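You operate a simulated robot arm through the tools that you are given. There is no shell and no other tool.

The job below is to be done with a simulated robot arm. You get a single attempt, and the scene is never put back.

JOB
Put things in order on the top of the bead table. At the end: the purple block is in the pink tray; the silver steel clip from the top of the bead table stands on top of the red can; the black corner pad from the top of the bead table stands where the yellow angle block stood; the yellow angle block from the top of the bead table stands on top of the grey roll; whatever was shut is shut again. Leave all else as you found it, and nothing knocked over.
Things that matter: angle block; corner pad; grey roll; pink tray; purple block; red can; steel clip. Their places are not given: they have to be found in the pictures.

The check looks at the end state, three seconds after you hand in, the way a careful person would. Anything else that was tipped, shoved, dropped, spilled or broken makes it a failure.

ROBOT AND FRAMES
A 6-joint arm with a two-finger parallel gripper, fixed in place. Base frame: the origin is on the floor under the middle of its stand, x ahead of it, y to its left, z up; the work surface is at about z = 780. Units: mm, degrees, N and s.
With the tool pointing down near the work surface it reaches from about 320 to 740 mm from the base axis. Its first joint turns from -66.0 to 66.0 degrees. Payload 2.45 kg.
The TCP is the grasp point between the finger pads, 24 mm short of the fingertips. In the tool frame z runs along the fingers and y along their closing line. Largest opening 68 mm; finger width 17, thickness 10; the body of the gripper, 40 by 70 mm, starts 41 mm behind the TCP.
Orientation is that of the tool frame in the base frame, as a unit quaternion [x, y, z, w]. With the fingers straight down and closing along the base's y, the tool's x points along the base's -x, its y along +y and its z along -z.

CONTROLS
- The arm moves only by the tool arm_command. Its argument "series" is a list of rows, each a list of 7 numbers: the shift along the base's x, y, z in m, then the turn, a rotation vector about the base's x, y, z in degrees, then the opening, from 0 (shut) to 1 (fully open). In form: [[tx, ty, tz, wx, wy, wz, claw], ...]. A call has 1 to 20 rows; each row is the pose to reach, as a shift and turn from the pose commanded when the call began. A row lasts 0.2 s, in which the tool goes at most 50 mm and 8.6 degrees; a call with a longer step from one row to the next is refused whole, and so is a gripper value outside its range. Where a pose cannot be reached the arm comes as near as it can. A force on the tool above 40 N (or 10 N above the force at the start of the call, whichever is more), or a blocked arm, ends the call early, and 0.2 s more pass. Each finger travels about 108 mm/s and halts on what it meets, pressing with about 43 N; the grip force reading is that of the motor and also rises with nothing between the fingers. The clock runs only during rows and for 0.2 s after the last one: add rows that repeat a pose to give the fingers time. It gives the time, the measured TCP pose, the force on the tool (base axes), the opening and the grip force at its end, in the units of the frame above (readings bear some noise), with the torque about the TCP (base axes, N m) and any sound that the robot's microphone picked up.
- Cameras (640 x 400 px; columns grow to the right, rows downward): "scene" is fixed at [158.4, 434.2, 1445.7]; the picture's right is [-0.71, -0.70, 0.00], its down [-0.56, 0.57, -0.61] and it looks along [0.43, -0.43, -0.79] (base axes); focal length 354 px, centre (320, 200). "wrist" rides on the gripper at [84, 11, -75] in the tool frame; the picture's right is [-0.13, 0.99, 0.00], its down [-0.60, -0.08, -0.79] and it looks along [-0.79, -0.10, 0.61] (tool axes); focal length 251 px, centre (320, 200).
- snapshot(camera): a new picture of that camera. No time passes.
- measure_at(camera, pixels): there is no depth. For up to 12 entries [column, row, z] of the newest picture of that camera ("zoom" is the newest enlarged one), the place [x, y] in the base frame at which the ray of that pixel passes the height z, good to about 2 mm, but the place of the scene camera against the robot may be out by one fixed shift of up to 12 mm in any direction. No time passes.
- inspect(camera, box): a new picture of the part [left, top, right, bottom] of that camera's present view, enlarged. No time passes.
- sign_off(): hands the job in; it is judged then, once.

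Leave the gripper open and the arm clear of the work at the hand-in unless told otherwise.

The tools are called after "Request:" as a command line: name --pt "numbers of a row" for each row, then --argument value for the rest, lists and objects as JSON in quotes. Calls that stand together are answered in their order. arm_command: Moves the arm, as the interface text tells. Its arguments: {"type":"object","properties":{"series":{"type":"array","items":{"type":"array","items":{"type":"number"}}}},"required":["series"]} The other tools are called the same way: snapshot (camera) takes a picture; measure_at (camera, pixels) gives the place at which the rays of pixels pass given heights; inspect (camera, box) takes an enlarged picture of a part of a camera's view; sign_off () hands the job in.

At the start:

```text
clock: 0.0
tcp_pos: [434.9, 32.5, 1044.6]
tcp_rot: [0.001, 1.0, 0.0, 0.0]
wrist_force: [-0.5, 0.3, 0.1]
ft_torque: [0.0, 0.0, -0.04]
gripper_width: 68.1
finger_force: 0.0
```

scene: 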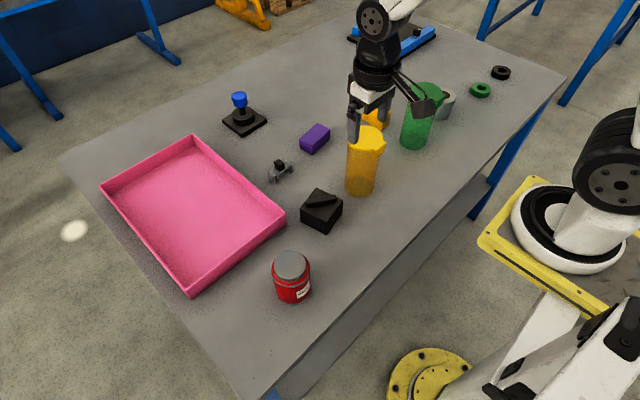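
wrist: 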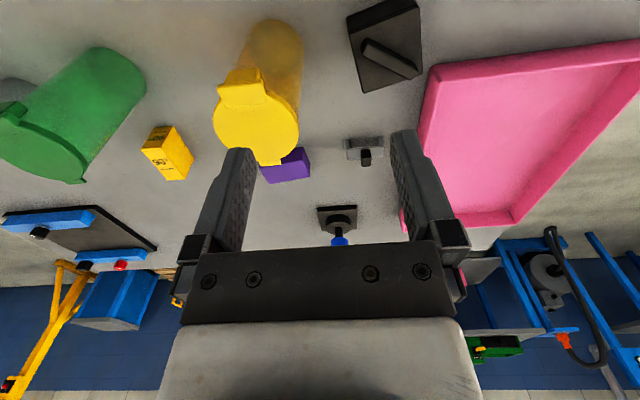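

I see the pink tray on the left, the red can at about (291,277), a black pad at (321,210), the steel clip at (281,170), the purple block at (315,138), a yellow canister, a green canister, and a grey roll behind the green one. I'll enlarge parts of the scene view to identify each object.

Request:
inspect --camera "scene" --box '[220, 80, 380, 180]'

Request:
inspect --camera "scene" --box '[340, 60, 520, 172]'

Request:
inspect --camera "scene" --box '[230, 150, 390, 310]'

Request:
inspect --camera "wrist" --box '[0, 0, 320, 200]'

```text
4.00 times, centred on (300, 130) of scene
```

zoom: 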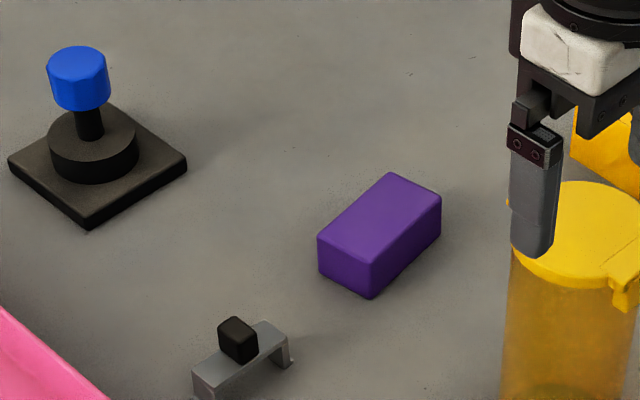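

```text
3.56 times, centred on (430, 116) of scene
```

zoom: 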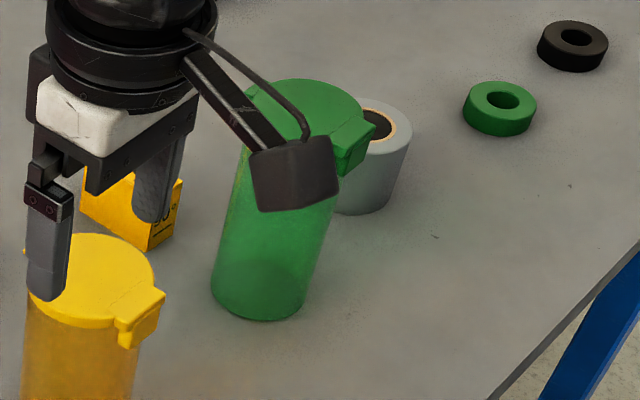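

```text
2.50 times, centred on (310, 230) of scene
```

zoom: 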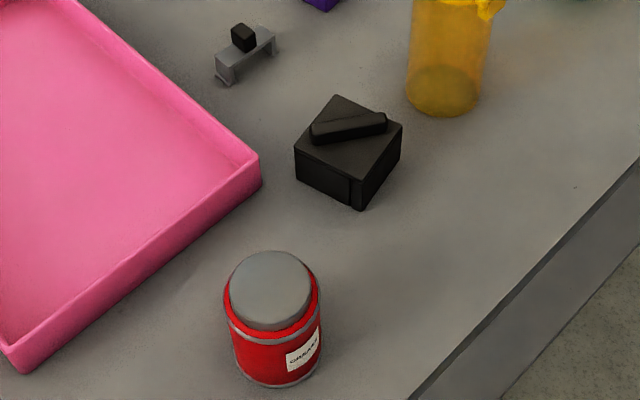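

```text
2.00 times, centred on (160, 100) of wrist
```

zoom: 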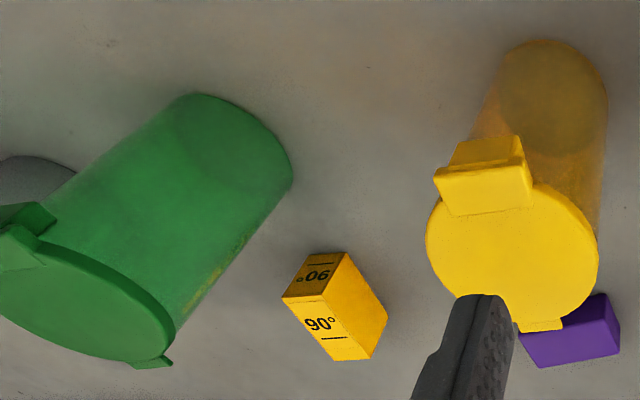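

The black block with a bar on top is likely the corner pad, and the yellow block marked "90°" the angle block. Next I'll measure points in the scene picture and the wrist picture, both at table height and at guessed tops.

Request:
measure_at --camera "scene" --pixels '[[291, 300, 780], [321, 232, 780], [280, 180, 780], [315, 153, 780], [361, 193, 780], [413, 147, 780], [192, 297, 780], [285, 222, 780], [194, 142, 780], [101, 190, 780], [243, 130, 780], [480, 95, 780]]'

Request:
measure_at --camera "wrist" --pixels '[[168, 180, 780], [187, 176, 780], [286, 182, 780], [311, 177, 780], [365, 162, 780], [385, 90, 780], [425, 75, 780], [510, 225, 780], [338, 233, 780], [278, 50, 780], [118, 100, 780], [410, 220, 780]]'

Request:
inspect --camera "wrist" --box '[320, 0, 480, 100]'

Request:
inspect --camera "wrist" --box '[240, 110, 440, 260]'

Request:
inspect --camera "scene" --box '[280, 0, 480, 125]'

```text
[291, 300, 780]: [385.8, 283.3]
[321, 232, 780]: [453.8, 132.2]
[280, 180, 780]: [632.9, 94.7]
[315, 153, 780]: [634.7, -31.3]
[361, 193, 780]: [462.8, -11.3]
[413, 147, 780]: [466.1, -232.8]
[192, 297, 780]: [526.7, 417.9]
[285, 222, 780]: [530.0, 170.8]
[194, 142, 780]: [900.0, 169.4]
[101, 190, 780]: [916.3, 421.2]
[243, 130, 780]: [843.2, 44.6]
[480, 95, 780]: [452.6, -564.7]
```

```text
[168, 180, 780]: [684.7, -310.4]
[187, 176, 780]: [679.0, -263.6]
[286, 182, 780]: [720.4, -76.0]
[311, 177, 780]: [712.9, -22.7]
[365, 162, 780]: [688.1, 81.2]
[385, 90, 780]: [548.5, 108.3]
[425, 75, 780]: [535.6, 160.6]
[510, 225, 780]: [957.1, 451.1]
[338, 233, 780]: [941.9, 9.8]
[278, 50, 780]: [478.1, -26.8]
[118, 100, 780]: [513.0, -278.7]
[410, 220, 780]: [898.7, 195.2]
```

```text
4.00 times, centred on (400, 50) of wrist
```

zoom: 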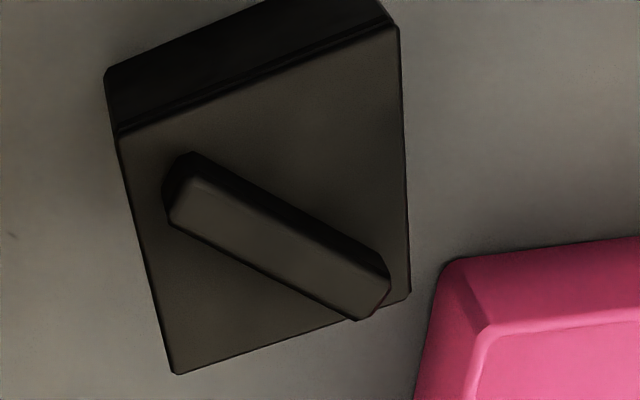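

```text
2.67 times, centred on (340, 185) of wrist
```

zoom: 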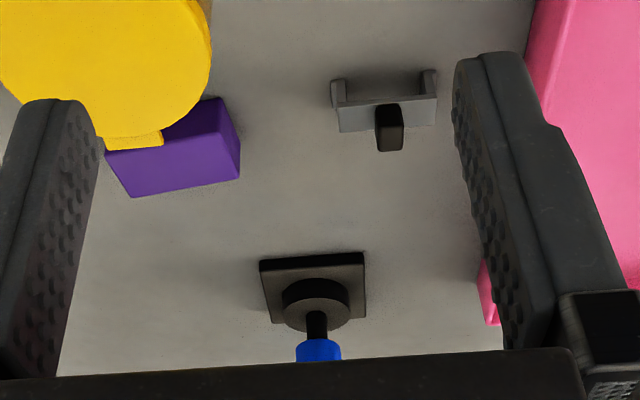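

```text
3.20 times, centred on (380, 62) of scene
```

zoom: 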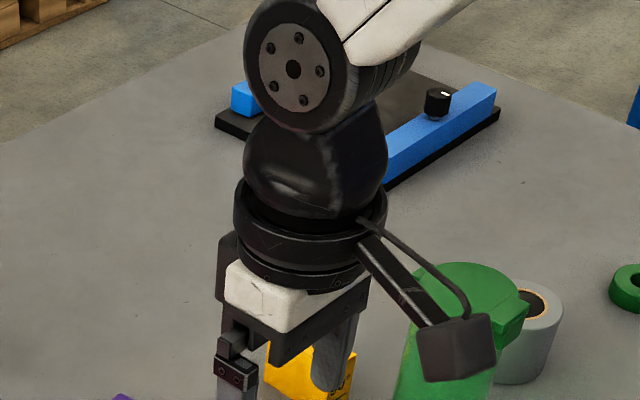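

The wrist picture is upside down: far objects sit low in it, and right is +y. The angle block is near (680,-290), the clip near (680,80) and the purple block near (715,-50). I'll move the arm sideways to -y at this height to see the angle block, green canister and roll better.

Request:
arm_command --pt "0 -0.045 0.01 0 0 0 1" --pt "0 -0.09 0.02 0 0 0 1" --pt "0 -0.135 0.03 0 0 0 1" --pt "0 -0.18 0.04 0 0 0 1" --pt "0 -0.22 0.04 0 0 0 1" --pt "0 -0.26 0.04 0 0 0 1" --pt "0 -0.26 0.04 0 0 0 1"

Request:
snapshot --camera "wrist"

Request:
snapshot --camera "scene"

```text
clock: 1.6
tcp_pos: [429.9, -231.2, 1083.5]
tcp_rot: [0.001, 1.0, 0.0, 0.0]
wrist_force: [0.3, -0.2, -0.1]
ft_torque: [-0.02, 0.0, -0.01]
gripper_width: 68.2
finger_force: 0.0
```

```text
taken
```

wrist: 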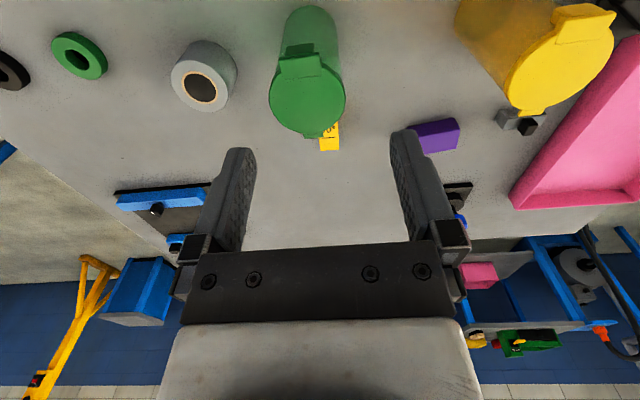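

```text
taken
```

scene: 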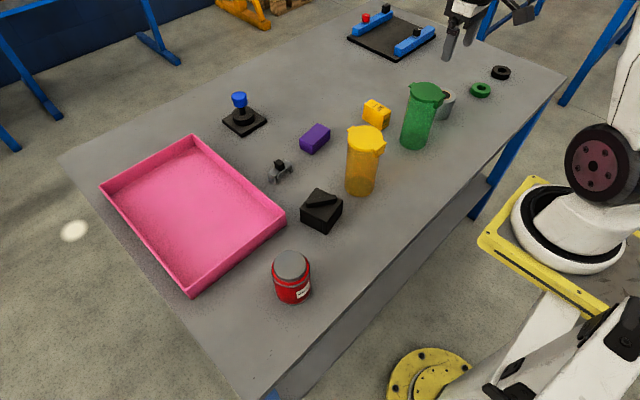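

The scene view is now clear: the yellow angle block is at (376,114), the roll at (446,104). I'll zoom in on these.

Request:
inspect --camera "scene" --box '[340, 70, 480, 158]'

Request:
inspect --camera "wrist" --box '[150, 0, 390, 150]'

Request:
measure_at --camera "wrist" --pixels '[[208, 40, 780], [218, 110, 780], [237, 60, 780], [310, 5, 780], [320, 150, 780], [340, 150, 780], [330, 120, 780]]'

Request:
measure_at --camera "scene" --pixels '[[364, 122, 780], [383, 131, 780], [390, 124, 780], [413, 148, 780], [400, 138, 780], [430, 145, 780], [441, 118, 780], [456, 100, 780], [360, 194, 780], [345, 185, 780], [375, 190, 780]]'

```text
4.55 times, centred on (410, 114) of scene
```

zoom: 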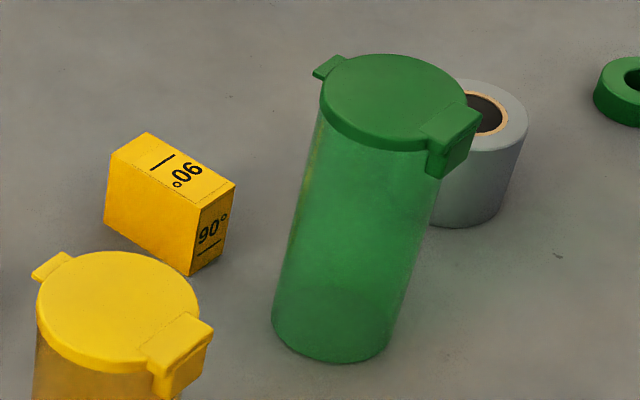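

```text
2.67 times, centred on (270, 75) of wrist
```

zoom: 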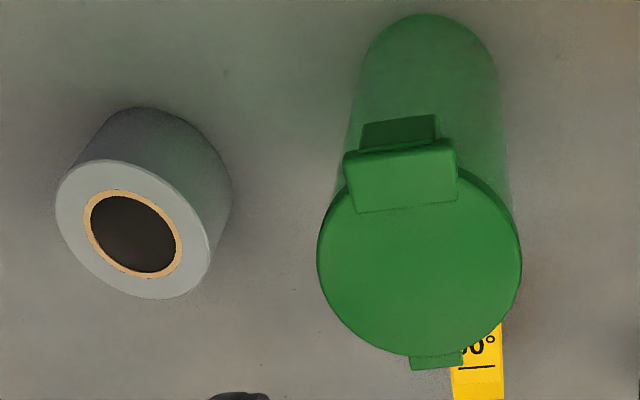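

```text
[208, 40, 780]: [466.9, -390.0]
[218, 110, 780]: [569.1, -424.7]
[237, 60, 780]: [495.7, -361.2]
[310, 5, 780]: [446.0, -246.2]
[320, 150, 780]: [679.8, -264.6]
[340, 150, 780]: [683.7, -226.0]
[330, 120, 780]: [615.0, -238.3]
```

```text
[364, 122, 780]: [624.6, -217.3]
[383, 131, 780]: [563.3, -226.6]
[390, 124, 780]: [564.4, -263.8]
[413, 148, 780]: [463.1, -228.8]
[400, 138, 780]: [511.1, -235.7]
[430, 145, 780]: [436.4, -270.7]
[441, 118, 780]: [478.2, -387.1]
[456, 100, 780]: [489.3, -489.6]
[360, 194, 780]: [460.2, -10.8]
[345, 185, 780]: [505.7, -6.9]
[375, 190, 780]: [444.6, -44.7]
```

The angle block is a box marked "90°" on two faces. I'll measure its corners in a zoom, then zoom on the corner pad, clip and can.

Request:
inspect --camera "scene" --box '[350, 90, 406, 125]'

```text
11.43 times, centred on (378, 108) of scene
```

zoom: 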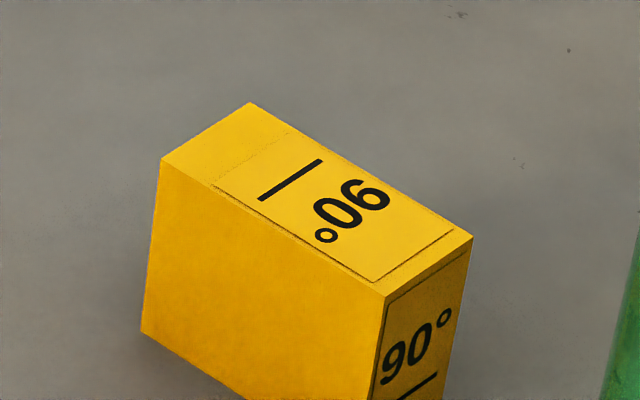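

The bottom-left corner is at (141,333) with the top-left corner (162,161) above it. I'll measure the top corners at several heights to find the block's height.

Request:
measure_at --camera "zoom" --pixels '[[141, 333, 780], [162, 161, 800], [162, 161, 810], [162, 161, 820], [162, 161, 830], [385, 297, 820], [473, 238, 820], [250, 102, 820], [385, 297, 810], [473, 238, 810], [250, 102, 810]]'

Request:
inspect --camera "scene" --box '[350, 100, 406, 135]'

```text
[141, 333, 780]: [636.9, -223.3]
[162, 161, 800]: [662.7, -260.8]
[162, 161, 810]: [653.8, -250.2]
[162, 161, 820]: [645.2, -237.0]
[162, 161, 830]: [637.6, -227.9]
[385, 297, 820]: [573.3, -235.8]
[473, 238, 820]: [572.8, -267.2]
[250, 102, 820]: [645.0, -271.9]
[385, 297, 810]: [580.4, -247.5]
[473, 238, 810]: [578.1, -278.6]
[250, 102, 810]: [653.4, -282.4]
```

```text
11.43 times, centred on (378, 118) of scene
```

zoom: 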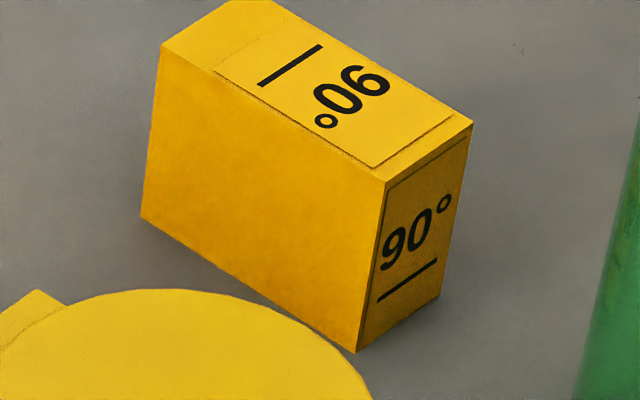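

I'll measure the bottom front corners to confirm the block's extents, then zoom in on the roll.

Request:
measure_at --camera "zoom" --pixels '[[356, 352, 780], [443, 297, 780], [141, 218, 780], [385, 182, 828], [385, 182, 832], [385, 182, 836], [473, 123, 832], [162, 46, 832]]'

Request:
inspect --camera "scene" --box '[420, 80, 476, 115]'

Request:
inspect --camera "scene" --box '[420, 90, 476, 125]'

```text
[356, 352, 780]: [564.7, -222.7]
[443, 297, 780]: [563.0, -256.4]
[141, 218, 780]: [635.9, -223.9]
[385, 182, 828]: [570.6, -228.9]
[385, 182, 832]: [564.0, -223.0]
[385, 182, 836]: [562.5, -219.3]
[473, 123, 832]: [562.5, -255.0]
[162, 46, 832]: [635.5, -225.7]
```

```text
11.43 times, centred on (448, 98) of scene
```

zoom: 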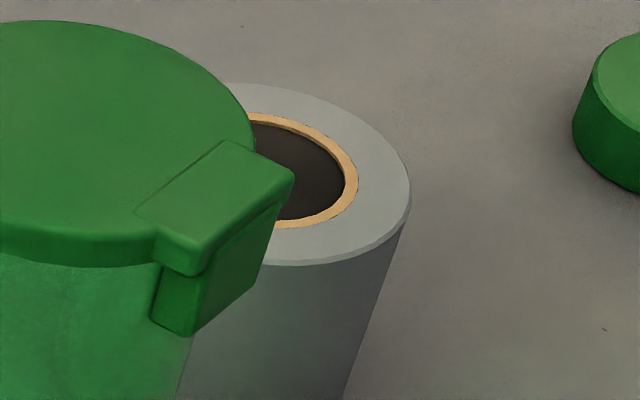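

```text
11.43 times, centred on (448, 108) of scene
```

zoom: 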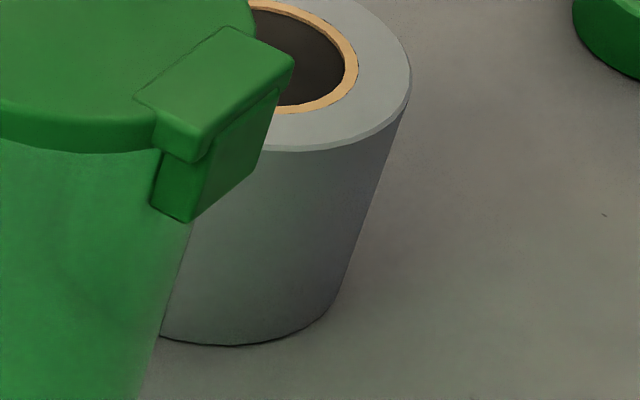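

The angle block is about 72 × 34 × 52 mm, aligned with base x, with its centre near (600,-240) in the scene frame. To calibrate the scene offset and measure the roll, I'll move the wrist camera to y≈-330, with the tool slightly lower.

Request:
arm_command --pt "0 -0.045 0 0 0 0 1" --pt "0 -0.09 0 0 0 0 1" --pt "0 -0.135 0 0 0 0 1" --pt "0 -0.135 0 0 0 0 1" --pt "0 -0.135 0 0 0 0 1"

Request:
inspect --camera "wrist" --box '[240, 0, 480, 150]'

Request:
snapshot --camera "wrist"

```text
clock: 2.8
tcp_pos: [432.3, -364.1, 1082.9]
tcp_rot: [0.0, 1.0, 0.0, 0.0]
wrist_force: [-0.5, 0.3, 1.0]
ft_torque: [-0.01, -0.06, 0.04]
gripper_width: 67.9
finger_force: 0.1
```

```text
2.67 times, centred on (360, 75) of wrist
```

zoom: 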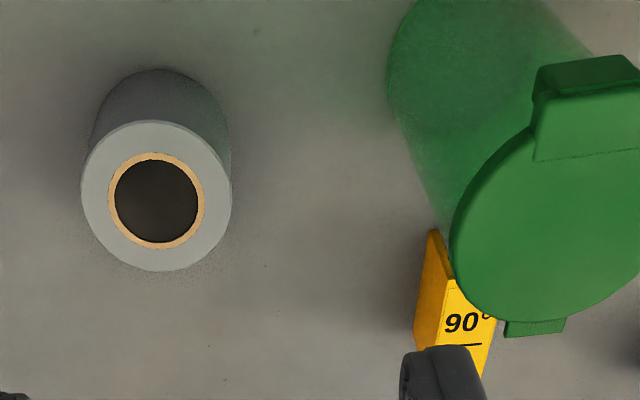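

```text
taken
```

wrist: 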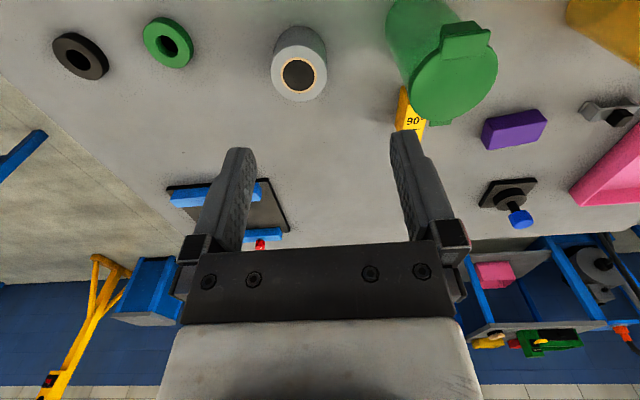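

The roll's top face spans zoom x 82–232 and y 120–272, with its bottom near edge at (160,68). I'll measure these at several heights.

Request:
measure_at --camera "zoom" --pixels '[[160, 68, 780], [156, 120, 830], [156, 272, 830], [82, 195, 830], [232, 195, 830], [156, 120, 820], [156, 272, 820], [82, 195, 820], [232, 195, 820], [156, 120, 840], [156, 272, 840], [434, 230, 832]]'

Request:
measure_at --camera "wrist" --pixels '[[396, 125, 780], [182, 210, 780], [166, 186, 780], [290, 232, 780], [80, 33, 780], [168, 17, 780]]'

Request:
measure_at --camera "scene" --pixels '[[387, 62, 780], [347, 42, 780], [434, 38, 780], [501, 80, 780], [480, 97, 780]]'

```text
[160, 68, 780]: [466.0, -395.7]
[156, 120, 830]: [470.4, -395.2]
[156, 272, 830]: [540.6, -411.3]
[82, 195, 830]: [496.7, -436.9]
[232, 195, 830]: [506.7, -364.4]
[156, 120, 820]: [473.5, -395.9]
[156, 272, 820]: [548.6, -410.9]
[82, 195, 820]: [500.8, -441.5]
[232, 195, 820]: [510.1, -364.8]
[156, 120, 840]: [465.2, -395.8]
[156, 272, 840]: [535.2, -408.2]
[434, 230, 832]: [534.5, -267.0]
```

```text
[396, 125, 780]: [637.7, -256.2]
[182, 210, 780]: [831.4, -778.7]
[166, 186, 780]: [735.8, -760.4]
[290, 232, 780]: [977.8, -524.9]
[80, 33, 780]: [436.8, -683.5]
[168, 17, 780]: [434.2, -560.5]
```

```text
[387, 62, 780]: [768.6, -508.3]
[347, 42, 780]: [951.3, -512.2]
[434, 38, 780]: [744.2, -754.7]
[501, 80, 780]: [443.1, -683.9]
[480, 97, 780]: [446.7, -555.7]
```

The roll is about 70 mm across and 60 mm high, with its centre near (500.5,-402) and its top near z=839. The block's bottom near corner agrees between the two cameras to a few mm. Now I'll zoom on the purple block and the clip in the scene.

Request:
inspect --camera "scene" --box '[290, 118, 346, 153]'

Request:
measure_at --camera "wrist" --pixels '[[486, 150, 780], [547, 137, 780], [480, 148, 780]]'

```text
11.43 times, centred on (318, 136) of scene
```

zoom: 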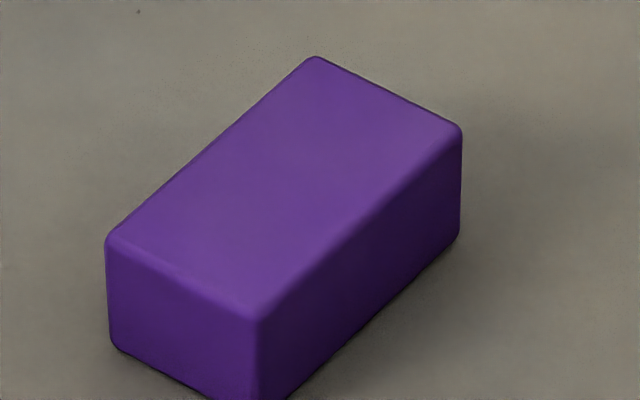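

```text
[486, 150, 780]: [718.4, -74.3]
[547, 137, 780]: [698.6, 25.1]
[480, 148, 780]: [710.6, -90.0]
```

Request:
measure_at --camera "zoom" --pixels '[[110, 345, 780], [460, 238, 780], [106, 243, 805], [106, 243, 810], [106, 243, 815], [262, 312, 810], [462, 130, 810], [312, 57, 810], [462, 130, 805], [462, 130, 815]]'

Request:
inspect --camera "scene" --box '[253, 150, 309, 185]'

```text
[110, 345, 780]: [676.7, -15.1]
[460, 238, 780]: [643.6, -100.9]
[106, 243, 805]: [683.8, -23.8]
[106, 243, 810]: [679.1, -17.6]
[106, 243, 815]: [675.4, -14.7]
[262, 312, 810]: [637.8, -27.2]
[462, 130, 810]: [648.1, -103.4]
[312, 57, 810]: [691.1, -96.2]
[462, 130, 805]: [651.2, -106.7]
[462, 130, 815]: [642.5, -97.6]
```

```text
11.43 times, centred on (281, 168) of scene
```

zoom: 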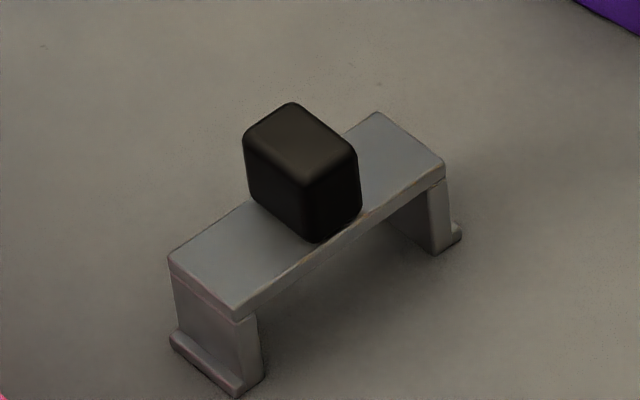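

The purple block is about 42 × 78 × 32 mm with its centre near (661,-58), and its long side is near base y. Next I'll measure the clip's corners in the zoom.

Request:
measure_at --camera "zoom" --pixels '[[238, 396, 780], [170, 342, 780], [462, 235, 780], [436, 254, 780], [237, 318, 800], [237, 318, 805], [168, 258, 805], [445, 168, 805], [378, 112, 805], [237, 318, 810], [292, 103, 820], [316, 242, 805]]'

Request:
inspect --camera "scene" --box '[285, 180, 357, 225]'

```text
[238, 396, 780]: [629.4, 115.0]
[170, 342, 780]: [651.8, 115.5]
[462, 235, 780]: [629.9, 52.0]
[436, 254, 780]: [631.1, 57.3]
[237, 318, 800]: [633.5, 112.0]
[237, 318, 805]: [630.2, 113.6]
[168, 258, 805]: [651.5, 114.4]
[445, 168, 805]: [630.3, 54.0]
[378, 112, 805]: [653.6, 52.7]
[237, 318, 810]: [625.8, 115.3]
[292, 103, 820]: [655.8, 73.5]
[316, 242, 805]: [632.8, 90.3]
```

```text
8.89 times, centred on (321, 202) of scene
```

zoom: 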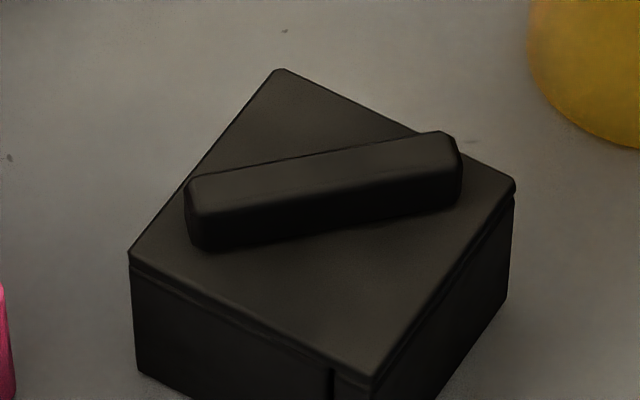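

The clip is about 62 (along y) × 22 × 25 mm high, with its centre near (641,84) in the scene frame. Now I'll measure the corner pad's corners.

Request:
measure_at --camera "zoom" --pixels '[[137, 372, 780], [508, 300, 780], [130, 255, 810], [130, 255, 815], [130, 255, 820], [515, 190, 815], [515, 190, 820], [370, 385, 815], [280, 68, 815], [187, 245, 815], [462, 200, 815], [440, 130, 830]]'

Request:
inspect --camera "scene" --box '[285, 200, 357, 245]'

Request:
inspect --camera "scene" --box '[255, 245, 327, 290]'

Request:
inspect --camera "scene" --box '[255, 265, 327, 310]'

```text
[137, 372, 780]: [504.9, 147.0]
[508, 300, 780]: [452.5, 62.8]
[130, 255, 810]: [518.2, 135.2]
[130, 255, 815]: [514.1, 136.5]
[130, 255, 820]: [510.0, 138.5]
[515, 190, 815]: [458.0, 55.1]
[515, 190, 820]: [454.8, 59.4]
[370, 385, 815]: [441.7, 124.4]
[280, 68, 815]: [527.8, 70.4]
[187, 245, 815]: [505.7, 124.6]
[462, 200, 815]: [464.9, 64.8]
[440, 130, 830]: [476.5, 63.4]
```

```text
8.89 times, centred on (321, 222) of scene
```

zoom: 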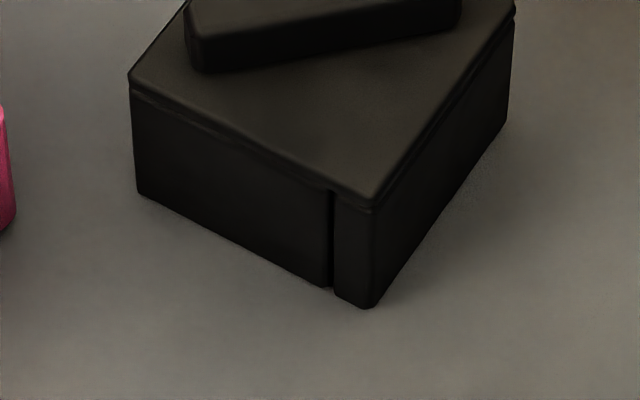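

```text
8.89 times, centred on (291, 268) of scene
```

zoom: 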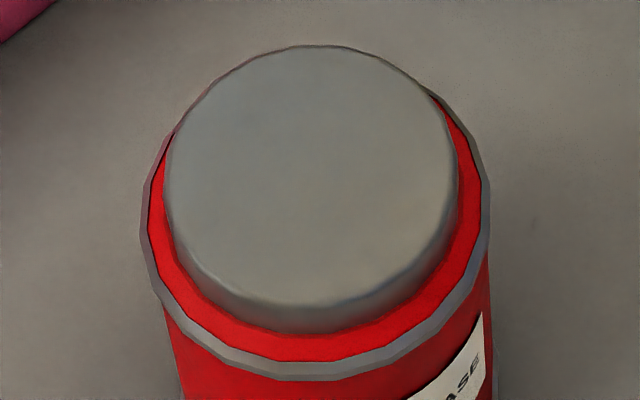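

```text
8.89 times, centred on (291, 288) of scene
```

zoom: 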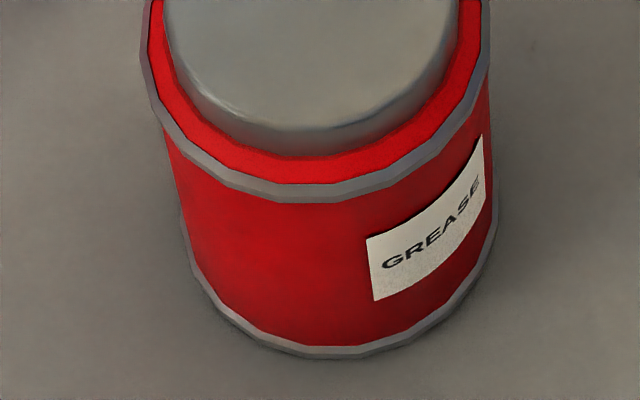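

The corner pad is about 70 mm square, too wide for the gripper, so I'll have to grip it by the bar on its top. Now I'll measure the red can in the zoom.

Request:
measure_at --camera "zoom" --pixels '[[335, 358, 780], [183, 240, 780], [497, 215, 780], [322, 203, 840], [322, 203, 850], [322, 203, 860], [322, 203, 830], [320, 125, 860], [320, 125, 870], [168, -10, 870], [458, -10, 870], [310, -133, 870]]'

Request:
inspect --camera "scene" --box '[255, 250, 335, 300]'

```text
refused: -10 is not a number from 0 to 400
```

```text
8.00 times, centred on (295, 275) of scene
```

zoom: 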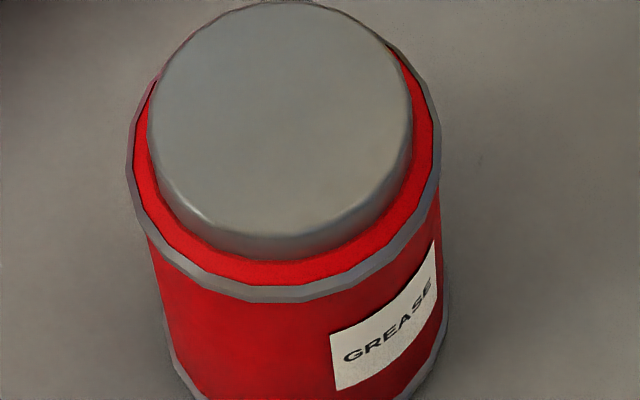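

Request:
measure_at --camera "zoom" --pixels '[[285, 300, 840], [285, 300, 850], [285, 300, 860], [285, 300, 830], [288, 232, 860], [288, 232, 870], [149, 125, 870], [412, 120, 870], [285, 3, 870], [149, 125, 860], [412, 120, 860], [285, 3, 860]]'

Request:
measure_at --camera "scene" --pixels '[[292.7, 305.3, 780], [275.6, 292, 780], [310.9, 289, 780]]'

```text
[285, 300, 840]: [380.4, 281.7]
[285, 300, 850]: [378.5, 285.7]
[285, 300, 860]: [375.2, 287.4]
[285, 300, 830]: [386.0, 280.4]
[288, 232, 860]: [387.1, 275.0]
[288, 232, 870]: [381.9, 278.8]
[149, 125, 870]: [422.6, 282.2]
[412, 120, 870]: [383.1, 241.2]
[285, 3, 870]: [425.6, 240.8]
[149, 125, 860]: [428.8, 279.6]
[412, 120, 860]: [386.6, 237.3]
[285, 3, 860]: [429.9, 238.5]
```

```text
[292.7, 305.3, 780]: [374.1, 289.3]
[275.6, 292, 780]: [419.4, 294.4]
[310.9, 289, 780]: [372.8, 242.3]
```

The can is about 67 mm wide, and its lid about 57 mm across with the top near z≈870. I need closer views to be sure of those numbers. First I'll check how tall the canisters are so I can travel safely above them.

Request:
measure_at --camera "scene" --pixels '[[365, 139, 900], [365, 139, 920], [365, 139, 940], [365, 139, 960], [425, 93, 900], [425, 93, 920], [425, 93, 940], [425, 93, 960], [360, 190, 780], [414, 141, 780]]'

Request:
arm_command --pt "0.03 0.04 0 0 0 0 1" --pt "0.055 0.08 0 0 0 0 1" --pt "0.08 0.12 0 0 0 0 1" --pt "0.105 0.16 0 0 0 0 1" --pt "0.12 0.205 0 0 0 0 1" --pt "0.13 0.25 0 0 0 0 1" --pt "0.14 0.295 0 0 0 0 1" --pt "0.145 0.34 0 0 0 0 1" --pt "0.15 0.385 0 0 0 0 1" --pt "0.15 0.43 0 0 0 0 1" --pt "0.15 0.448 -0.03 0 0 0 1" --pt "0.15 0.448 -0.07 0 0 0 1" --pt "0.15 0.448 -0.1 0 0 0 1" --pt "0.15 0.448 -0.1 0 0 0 1"

Request:
snapshot --camera "wrist"

```text
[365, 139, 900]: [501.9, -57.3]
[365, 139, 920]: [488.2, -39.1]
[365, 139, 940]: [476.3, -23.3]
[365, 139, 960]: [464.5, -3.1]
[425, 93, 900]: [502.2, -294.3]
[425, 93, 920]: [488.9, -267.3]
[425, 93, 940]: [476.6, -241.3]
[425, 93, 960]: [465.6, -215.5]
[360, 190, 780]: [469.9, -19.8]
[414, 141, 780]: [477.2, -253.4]
```

```text
clock: 5.8
tcp_pos: [584.9, 85.3, 984.5]
tcp_rot: [0.0, 1.0, 0.0, 0.0]
wrist_force: [0.4, 0.1, 0.2]
ft_torque: [0.0, 0.0, 0.02]
gripper_width: 68.3
finger_force: 0.0
```

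```text
taken
```

wrist: 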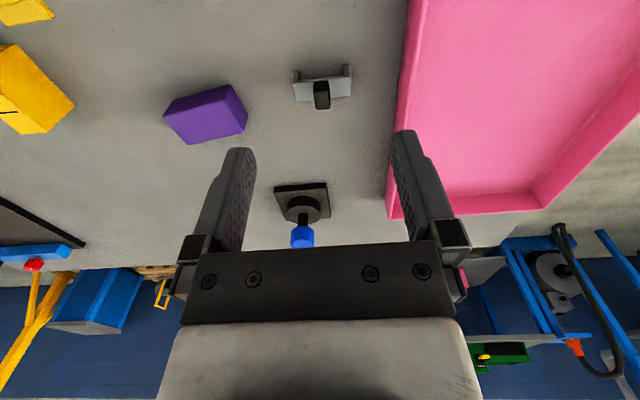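

The canisters' tops are near z=940. The clip shows at (322,88), so I'll zoom in on it and measure.

Request:
inspect --camera "wrist" --box '[282, 60, 362, 110]'

```text
8.00 times, centred on (322, 85) of wrist
```

zoom: 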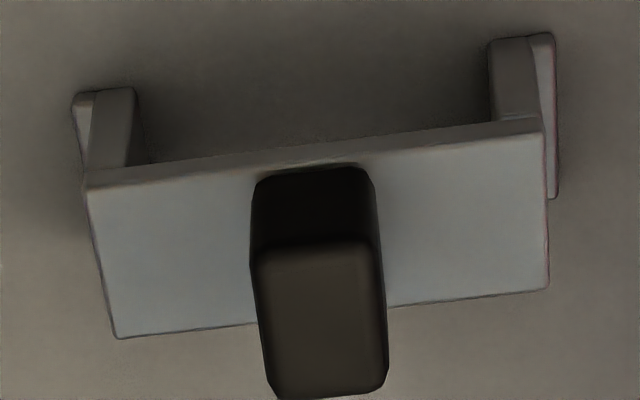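

Request:
measure_at --camera "zoom" --pixels '[[72, 96, 780], [135, 87, 780], [490, 40, 780], [555, 34, 780], [88, 190, 805], [543, 133, 805], [115, 338, 805], [548, 290, 805], [260, 255, 820], [372, 248, 820], [388, 385, 820], [275, 397, 820]]'

```text
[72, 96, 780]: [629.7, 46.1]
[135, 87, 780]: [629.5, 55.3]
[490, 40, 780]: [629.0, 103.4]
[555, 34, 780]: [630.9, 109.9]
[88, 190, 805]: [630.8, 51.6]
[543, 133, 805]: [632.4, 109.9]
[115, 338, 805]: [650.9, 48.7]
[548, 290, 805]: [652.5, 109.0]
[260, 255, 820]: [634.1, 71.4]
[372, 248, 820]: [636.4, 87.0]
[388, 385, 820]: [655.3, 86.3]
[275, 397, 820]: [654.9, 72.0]
```

By the wrist camera the clip's centre is about (641,79.5). The leg inner faces are ±24 mm and the foot flanges ±32 mm from the centre. I'll zoom on the purple block in the same wrist view.

Request:
inspect --camera "wrist" --box '[150, 70, 262, 140]'

```text
5.71 times, centred on (206, 105) of wrist
```

zoom: 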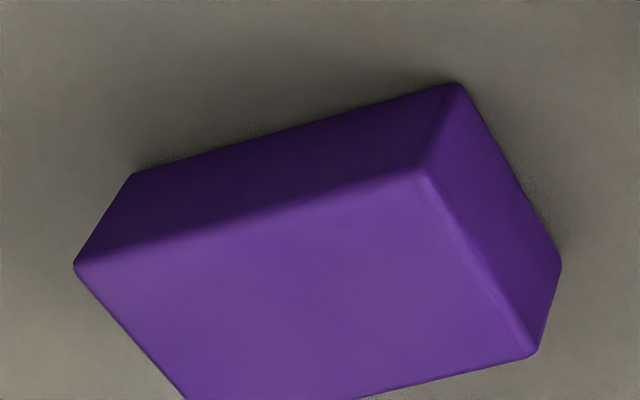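

Request:
measure_at --camera "zoom" --pixels '[[460, 84, 780], [133, 175, 780], [561, 268, 780], [75, 265, 812], [430, 178, 812], [538, 352, 812], [75, 265, 815], [538, 352, 815]]'

Request:
measure_at --camera "wrist" --pixels '[[407, 3, 780], [388, 210, 780], [275, 183, 780], [320, 181, 780]]'

```text
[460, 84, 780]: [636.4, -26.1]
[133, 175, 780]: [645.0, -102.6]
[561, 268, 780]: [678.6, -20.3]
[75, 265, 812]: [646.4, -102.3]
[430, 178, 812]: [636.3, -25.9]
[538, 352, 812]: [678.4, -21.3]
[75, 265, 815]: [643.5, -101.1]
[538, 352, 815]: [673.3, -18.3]
```

```text
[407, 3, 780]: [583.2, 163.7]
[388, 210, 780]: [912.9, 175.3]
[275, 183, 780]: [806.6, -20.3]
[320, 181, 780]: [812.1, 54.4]
```

The purple block's centre is (662,-62), its yaw +6.8° and its top z=812. The scene camera is off by roughly (+0.5,-3.5) mm. Now I'll move to view the red can from its near side.

Request:
arm_command --pt "-0.03 0.02 0.03 0 0 0 1" --pt "-0.065 0.043 0.05 0 0 0 1" --pt "-0.1 0.066 0.06 0 0 0 1" --pt "-0.14 0.09 0.06 0 0 0 1" --pt "-0.18 0.115 0.06 0 0 0 1" --pt "-0.215 0.14 0.06 0 0 0 1" --pt "-0.25 0.165 0.06 0 0 0 1" --pt "-0.25 0.165 0.06 0 0 0 1" --pt "-0.25 0.165 0.06 0 0 0 1"

Request:
snapshot --camera "wrist"

```text
clock: 7.8
tcp_pos: [333.0, 246.6, 1047.2]
tcp_rot: [0.0, 1.0, 0.0, 0.0]
wrist_force: [-0.9, 0.1, 0.0]
ft_torque: [0.0, -0.02, 0.0]
gripper_width: 67.9
finger_force: 0.0
```

```text
taken
```

wrist: 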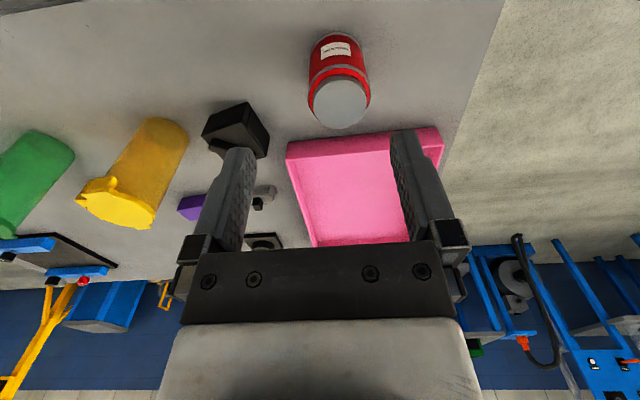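

The reading differs from the command by a few mm. I'll hold still briefly to see whether that is settling or noise, and zoom in on the can.

Request:
arm_command --pt "0 0 0 0 0 0 1" --pt "0 0 0 0 0 0 1"

Request:
inspect --camera "wrist" --box '[284, 25, 396, 95]'

Request:
inspect --camera "wrist" --box '[284, 65, 396, 135]'

```text
clock: 8.4
tcp_pos: [332.5, 248.3, 1048.0]
tcp_rot: [0.0, 1.0, 0.0, 0.0]
wrist_force: [-0.4, -0.7, 0.4]
ft_torque: [0.03, -0.03, 0.01]
gripper_width: 68.0
finger_force: 0.1
```

```text
5.71 times, centred on (340, 60) of wrist
```

zoom: 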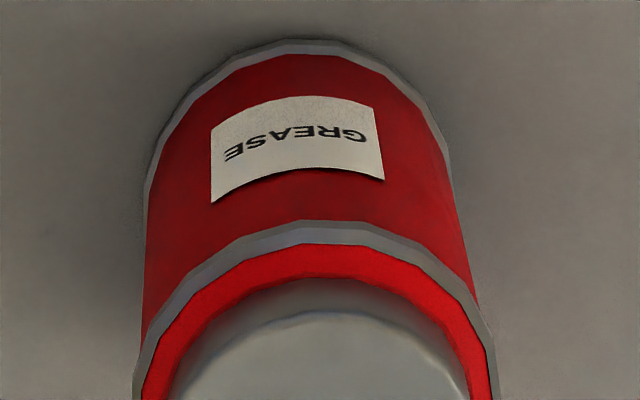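

```text
5.71 times, centred on (340, 100) of wrist
```

zoom: 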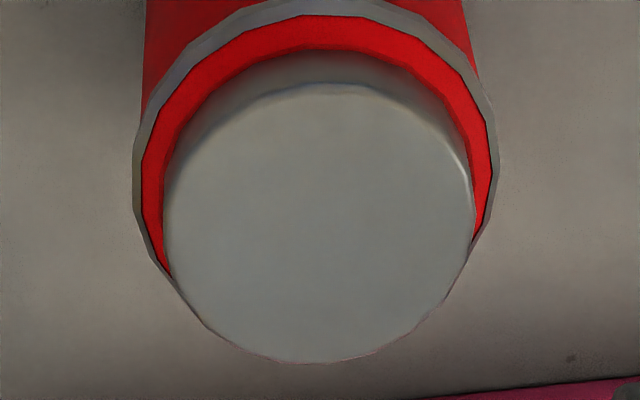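

The lid's top face spans x 164–474 and y 83–362 in the zoom. I'll measure it at trial heights together with the can's bottom edge.

Request:
measure_at --camera "zoom" --pixels '[[164, 215, 870], [474, 215, 870], [340, 83, 870], [310, 362, 870], [164, 215, 880], [474, 215, 880], [340, 83, 880], [310, 362, 880], [340, 83, 890], [310, 362, 890], [164, 215, 890], [474, 215, 890]]'

Request:
measure_at --camera "wrist" --pixels '[[339.1, 32, 780], [339.6, 64, 850], [339.6, 64, 860], [339.6, 64, 870], [339.6, 64, 880]]'

```text
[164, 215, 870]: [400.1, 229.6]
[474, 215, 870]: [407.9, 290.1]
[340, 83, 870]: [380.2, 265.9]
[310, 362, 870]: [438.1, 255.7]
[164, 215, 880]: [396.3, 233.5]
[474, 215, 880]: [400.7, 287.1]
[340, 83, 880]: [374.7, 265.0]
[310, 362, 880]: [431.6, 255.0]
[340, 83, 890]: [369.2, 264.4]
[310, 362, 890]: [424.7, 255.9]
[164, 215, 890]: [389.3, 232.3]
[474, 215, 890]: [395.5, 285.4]
```

```text
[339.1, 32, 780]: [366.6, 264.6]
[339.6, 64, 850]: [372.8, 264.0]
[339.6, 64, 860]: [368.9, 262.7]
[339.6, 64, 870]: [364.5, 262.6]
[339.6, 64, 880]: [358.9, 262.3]
```

The lid is about 57 mm across, centred near (402.5,260), and its top is near z≈875. The clip's legs (inner faces ±24 mm) can just stand on it if I centre it well.

I'll start with the purple block. The tool goes above (662,-62) and turns about -83° so the fingers close along the block's 42 mm side.

Request:
arm_command --pt "0.0274 -0.0258 0 0 0 -6.93 1" --pt "0.0549 -0.0516 0 0 0 -13.87 1" --pt "0.0823 -0.0774 0 0 0 -20.8 1" --pt "0.1098 -0.1032 0 0 0 -27.73 1" --pt "0.1372 -0.129 0 0 0 -34.67 1" --pt "0.1647 -0.1548 0 0 0 -41.6 1" --pt "0.1921 -0.1805 0 0 0 -48.53 1" --pt "0.2195 -0.2063 0 0 0 -55.47 1" --pt "0.247 -0.2321 0 0 0 -62.4 1" --pt "0.2744 -0.2579 0 0 0 -69.33 1" --pt "0.3019 -0.2837 0 0 0 -76.27 1" --pt "0.3293 -0.3095 0 0 0 -83.2 1" --pt "0.3293 -0.3095 -0.044 0 0 -83.2 1" --pt "0.3293 -0.3095 -0.088 0 0 -83.2 1" --pt "0.3293 -0.3095 -0.088 0 0 -83.2 1"

Request:
snapshot --camera "wrist"

Request:
snapshot --camera "scene"

```text
clock: 11.6
tcp_pos: [661.3, -60.3, 957.1]
tcp_rot: [0.665, 0.747, 0.0, 0.001]
wrist_force: [0.1, -0.4, -0.5]
ft_torque: [0.01, 0.02, 0.01]
gripper_width: 67.8
finger_force: 0.0
```

```text
taken
```

wrist: 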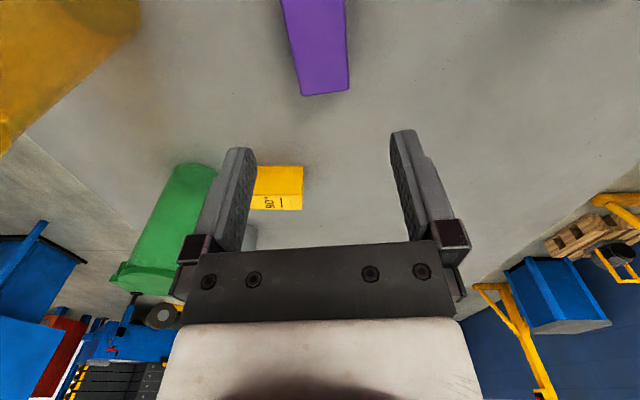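

```text
taken
```

scene: 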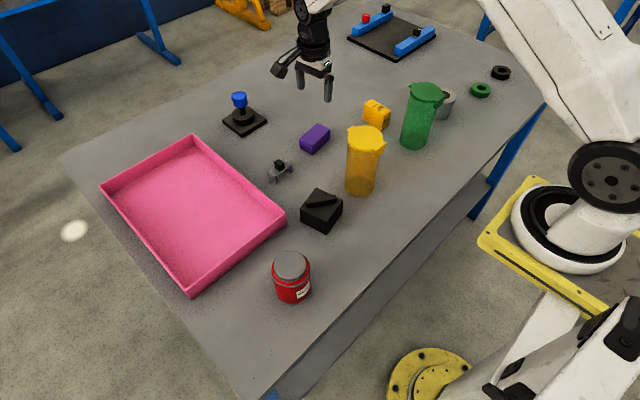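

The tool hovers at (661,-60,957), rotated. The purple block is visible at the top centre of the wrist view and the angle block at (277,188). I'll measure both from here.

Request:
inspect --camera "wrist" --box '[240, 150, 320, 200]'

Request:
measure_at --camera "wrist" --pixels '[[302, 96, 812], [349, 88, 812], [283, 5, 812], [345, 5, 812], [302, 167, 780], [303, 209, 832], [254, 166, 780]]'

```text
8.00 times, centred on (280, 175) of wrist
```

zoom: 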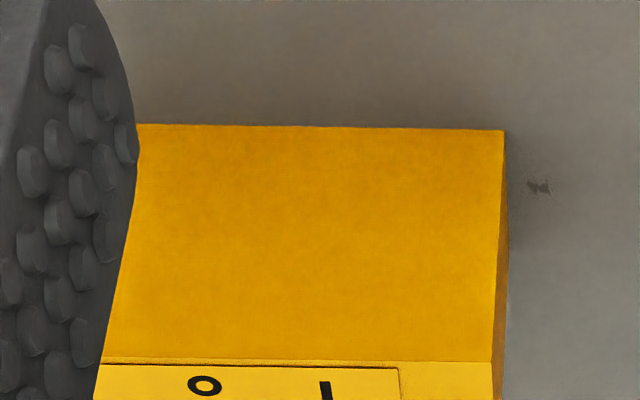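

```text
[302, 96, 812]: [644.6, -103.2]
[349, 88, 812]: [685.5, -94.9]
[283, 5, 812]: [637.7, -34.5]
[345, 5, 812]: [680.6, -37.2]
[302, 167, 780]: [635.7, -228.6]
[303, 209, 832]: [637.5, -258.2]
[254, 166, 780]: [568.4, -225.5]
```

The measured edges confirm the block is centred between the fingers at (662,-62). The angle block's centre reads (600.5,-243.5). I'll go down so the fingertips are just above the table.

Request:
arm_command --pt "0 -0.001 -0.04 0 0 0 1" --pt "0 -0.001 -0.08 0 0 0 1" --pt "0 -0.001 -0.11 0 0 0 1" --pt "0 -0.001 -0.13 0 0 0 1" --pt "0 -0.001 -0.14 0 0 0 1" --pt "0 -0.001 -0.148 0 0 0 1" --pt "0 -0.001 -0.148 0 0 0 1"

Request:
snapshot --camera "scene"

Request:
snapshot --camera "wrist"

```text
clock: 13.2
tcp_pos: [664.3, -63.7, 809.5]
tcp_rot: [0.665, 0.747, 0.0, 0.001]
wrist_force: [0.0, 0.7, 0.2]
ft_torque: [-0.02, 0.0, 0.01]
gripper_width: 67.9
finger_force: 0.0
```

```text
taken
```

scene: 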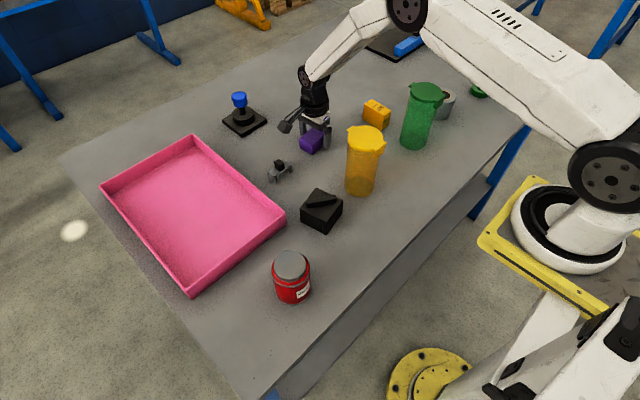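

```text
taken
```

wrist: 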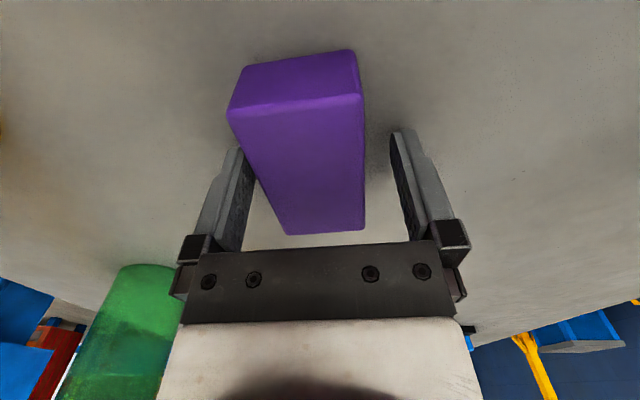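

The block sits between the fingers and the forearm clears the canister well. I'll close the gripper now.

Request:
arm_command --pt "0 0 0 0 0 0 0.3" --pt "0 0 0 0 0 0 0" --pt "0 0 0 0 0 0 0" --pt "0 0 0 0 0 0 0"

```text
clock: 14.2
tcp_pos: [662.2, -63.1, 809.1]
tcp_rot: [0.664, 0.748, 0.0, 0.0]
wrist_force: [-0.3, -0.2, 0.0]
ft_torque: [0.01, 0.01, 0.01]
gripper_width: 44.7
finger_force: 42.8
```

It grips at 44.7 mm width with full force. I'll lift and carry it over the tray to about (610,265).

Request:
arm_command --pt "0 0 0.03 0 0 0 0" --pt "0 0 0.07 0 0 0 0" --pt "0 0 0.11 0 0 0 0" --pt "-0.006 0.04 0.12 0 0 0 0" --pt "-0.012 0.085 0.12 0 0 0 0" --pt "-0.018 0.13 0.12 0 0 0 0" --pt "-0.025 0.175 0.12 0 0 0 0" --pt "-0.032 0.22 0.12 0 0 0 0" --pt "-0.04 0.265 0.12 0 0 0 0" --pt "-0.046 0.31 0.12 0 0 0 0" --pt "-0.05 0.328 0.12 0 0 0 0" --pt "-0.05 0.328 0.12 0 0 0 0"

Request:
snapshot --camera "scene"

Request:
snapshot --camera "wrist"

```text
clock: 16.8
tcp_pos: [615.3, 271.3, 928.9]
tcp_rot: [0.665, 0.747, 0.0, 0.001]
wrist_force: [-0.2, 0.0, 1.0]
ft_torque: [0.0, 0.02, 0.0]
gripper_width: 0.2
finger_force: 23.3
```

```text
taken
```

scene: 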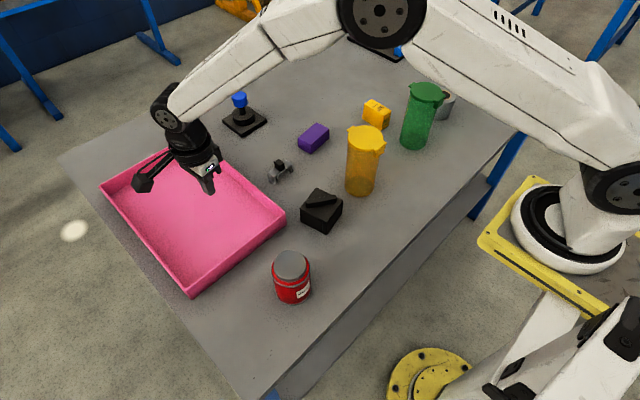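

```text
taken
```

wrist: 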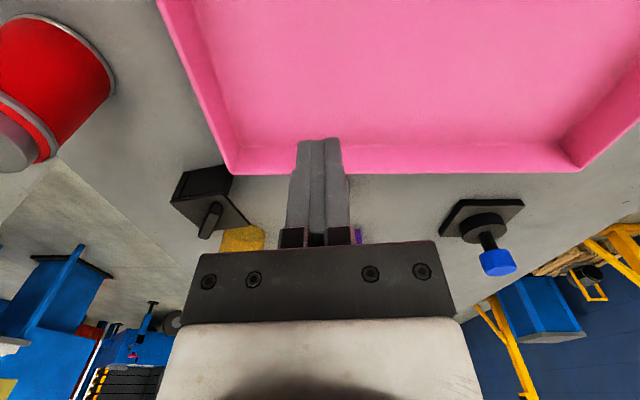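

The gripper closed fully, so the block slipped out. It still appears near its original place at (314,138). I'll look closely at its present state.

Request:
inspect --camera "scene" --box '[290, 118, 346, 153]'

Request:
inspect --camera "scene" --box '[130, 100, 290, 200]'

```text
11.43 times, centred on (318, 136) of scene
```

zoom: 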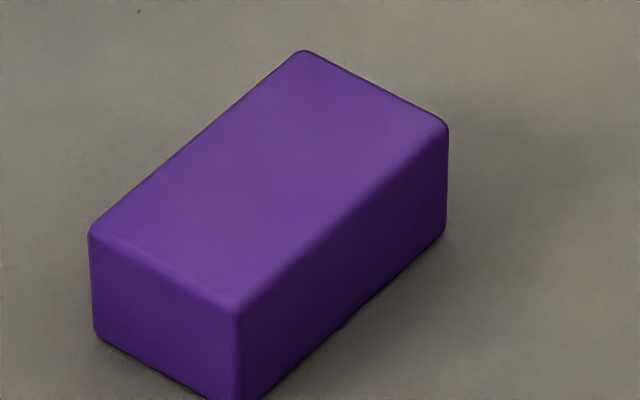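

```text
4.00 times, centred on (210, 150) of scene
```

zoom: 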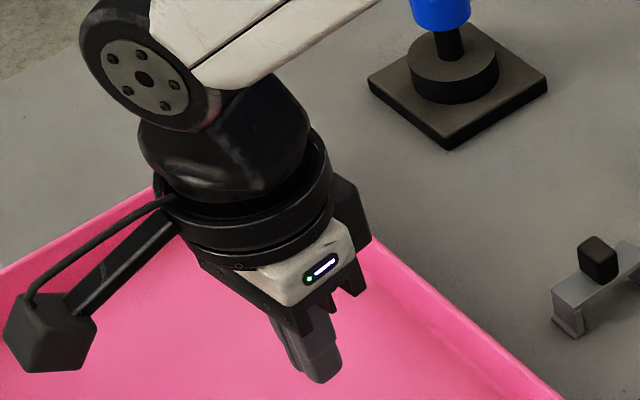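

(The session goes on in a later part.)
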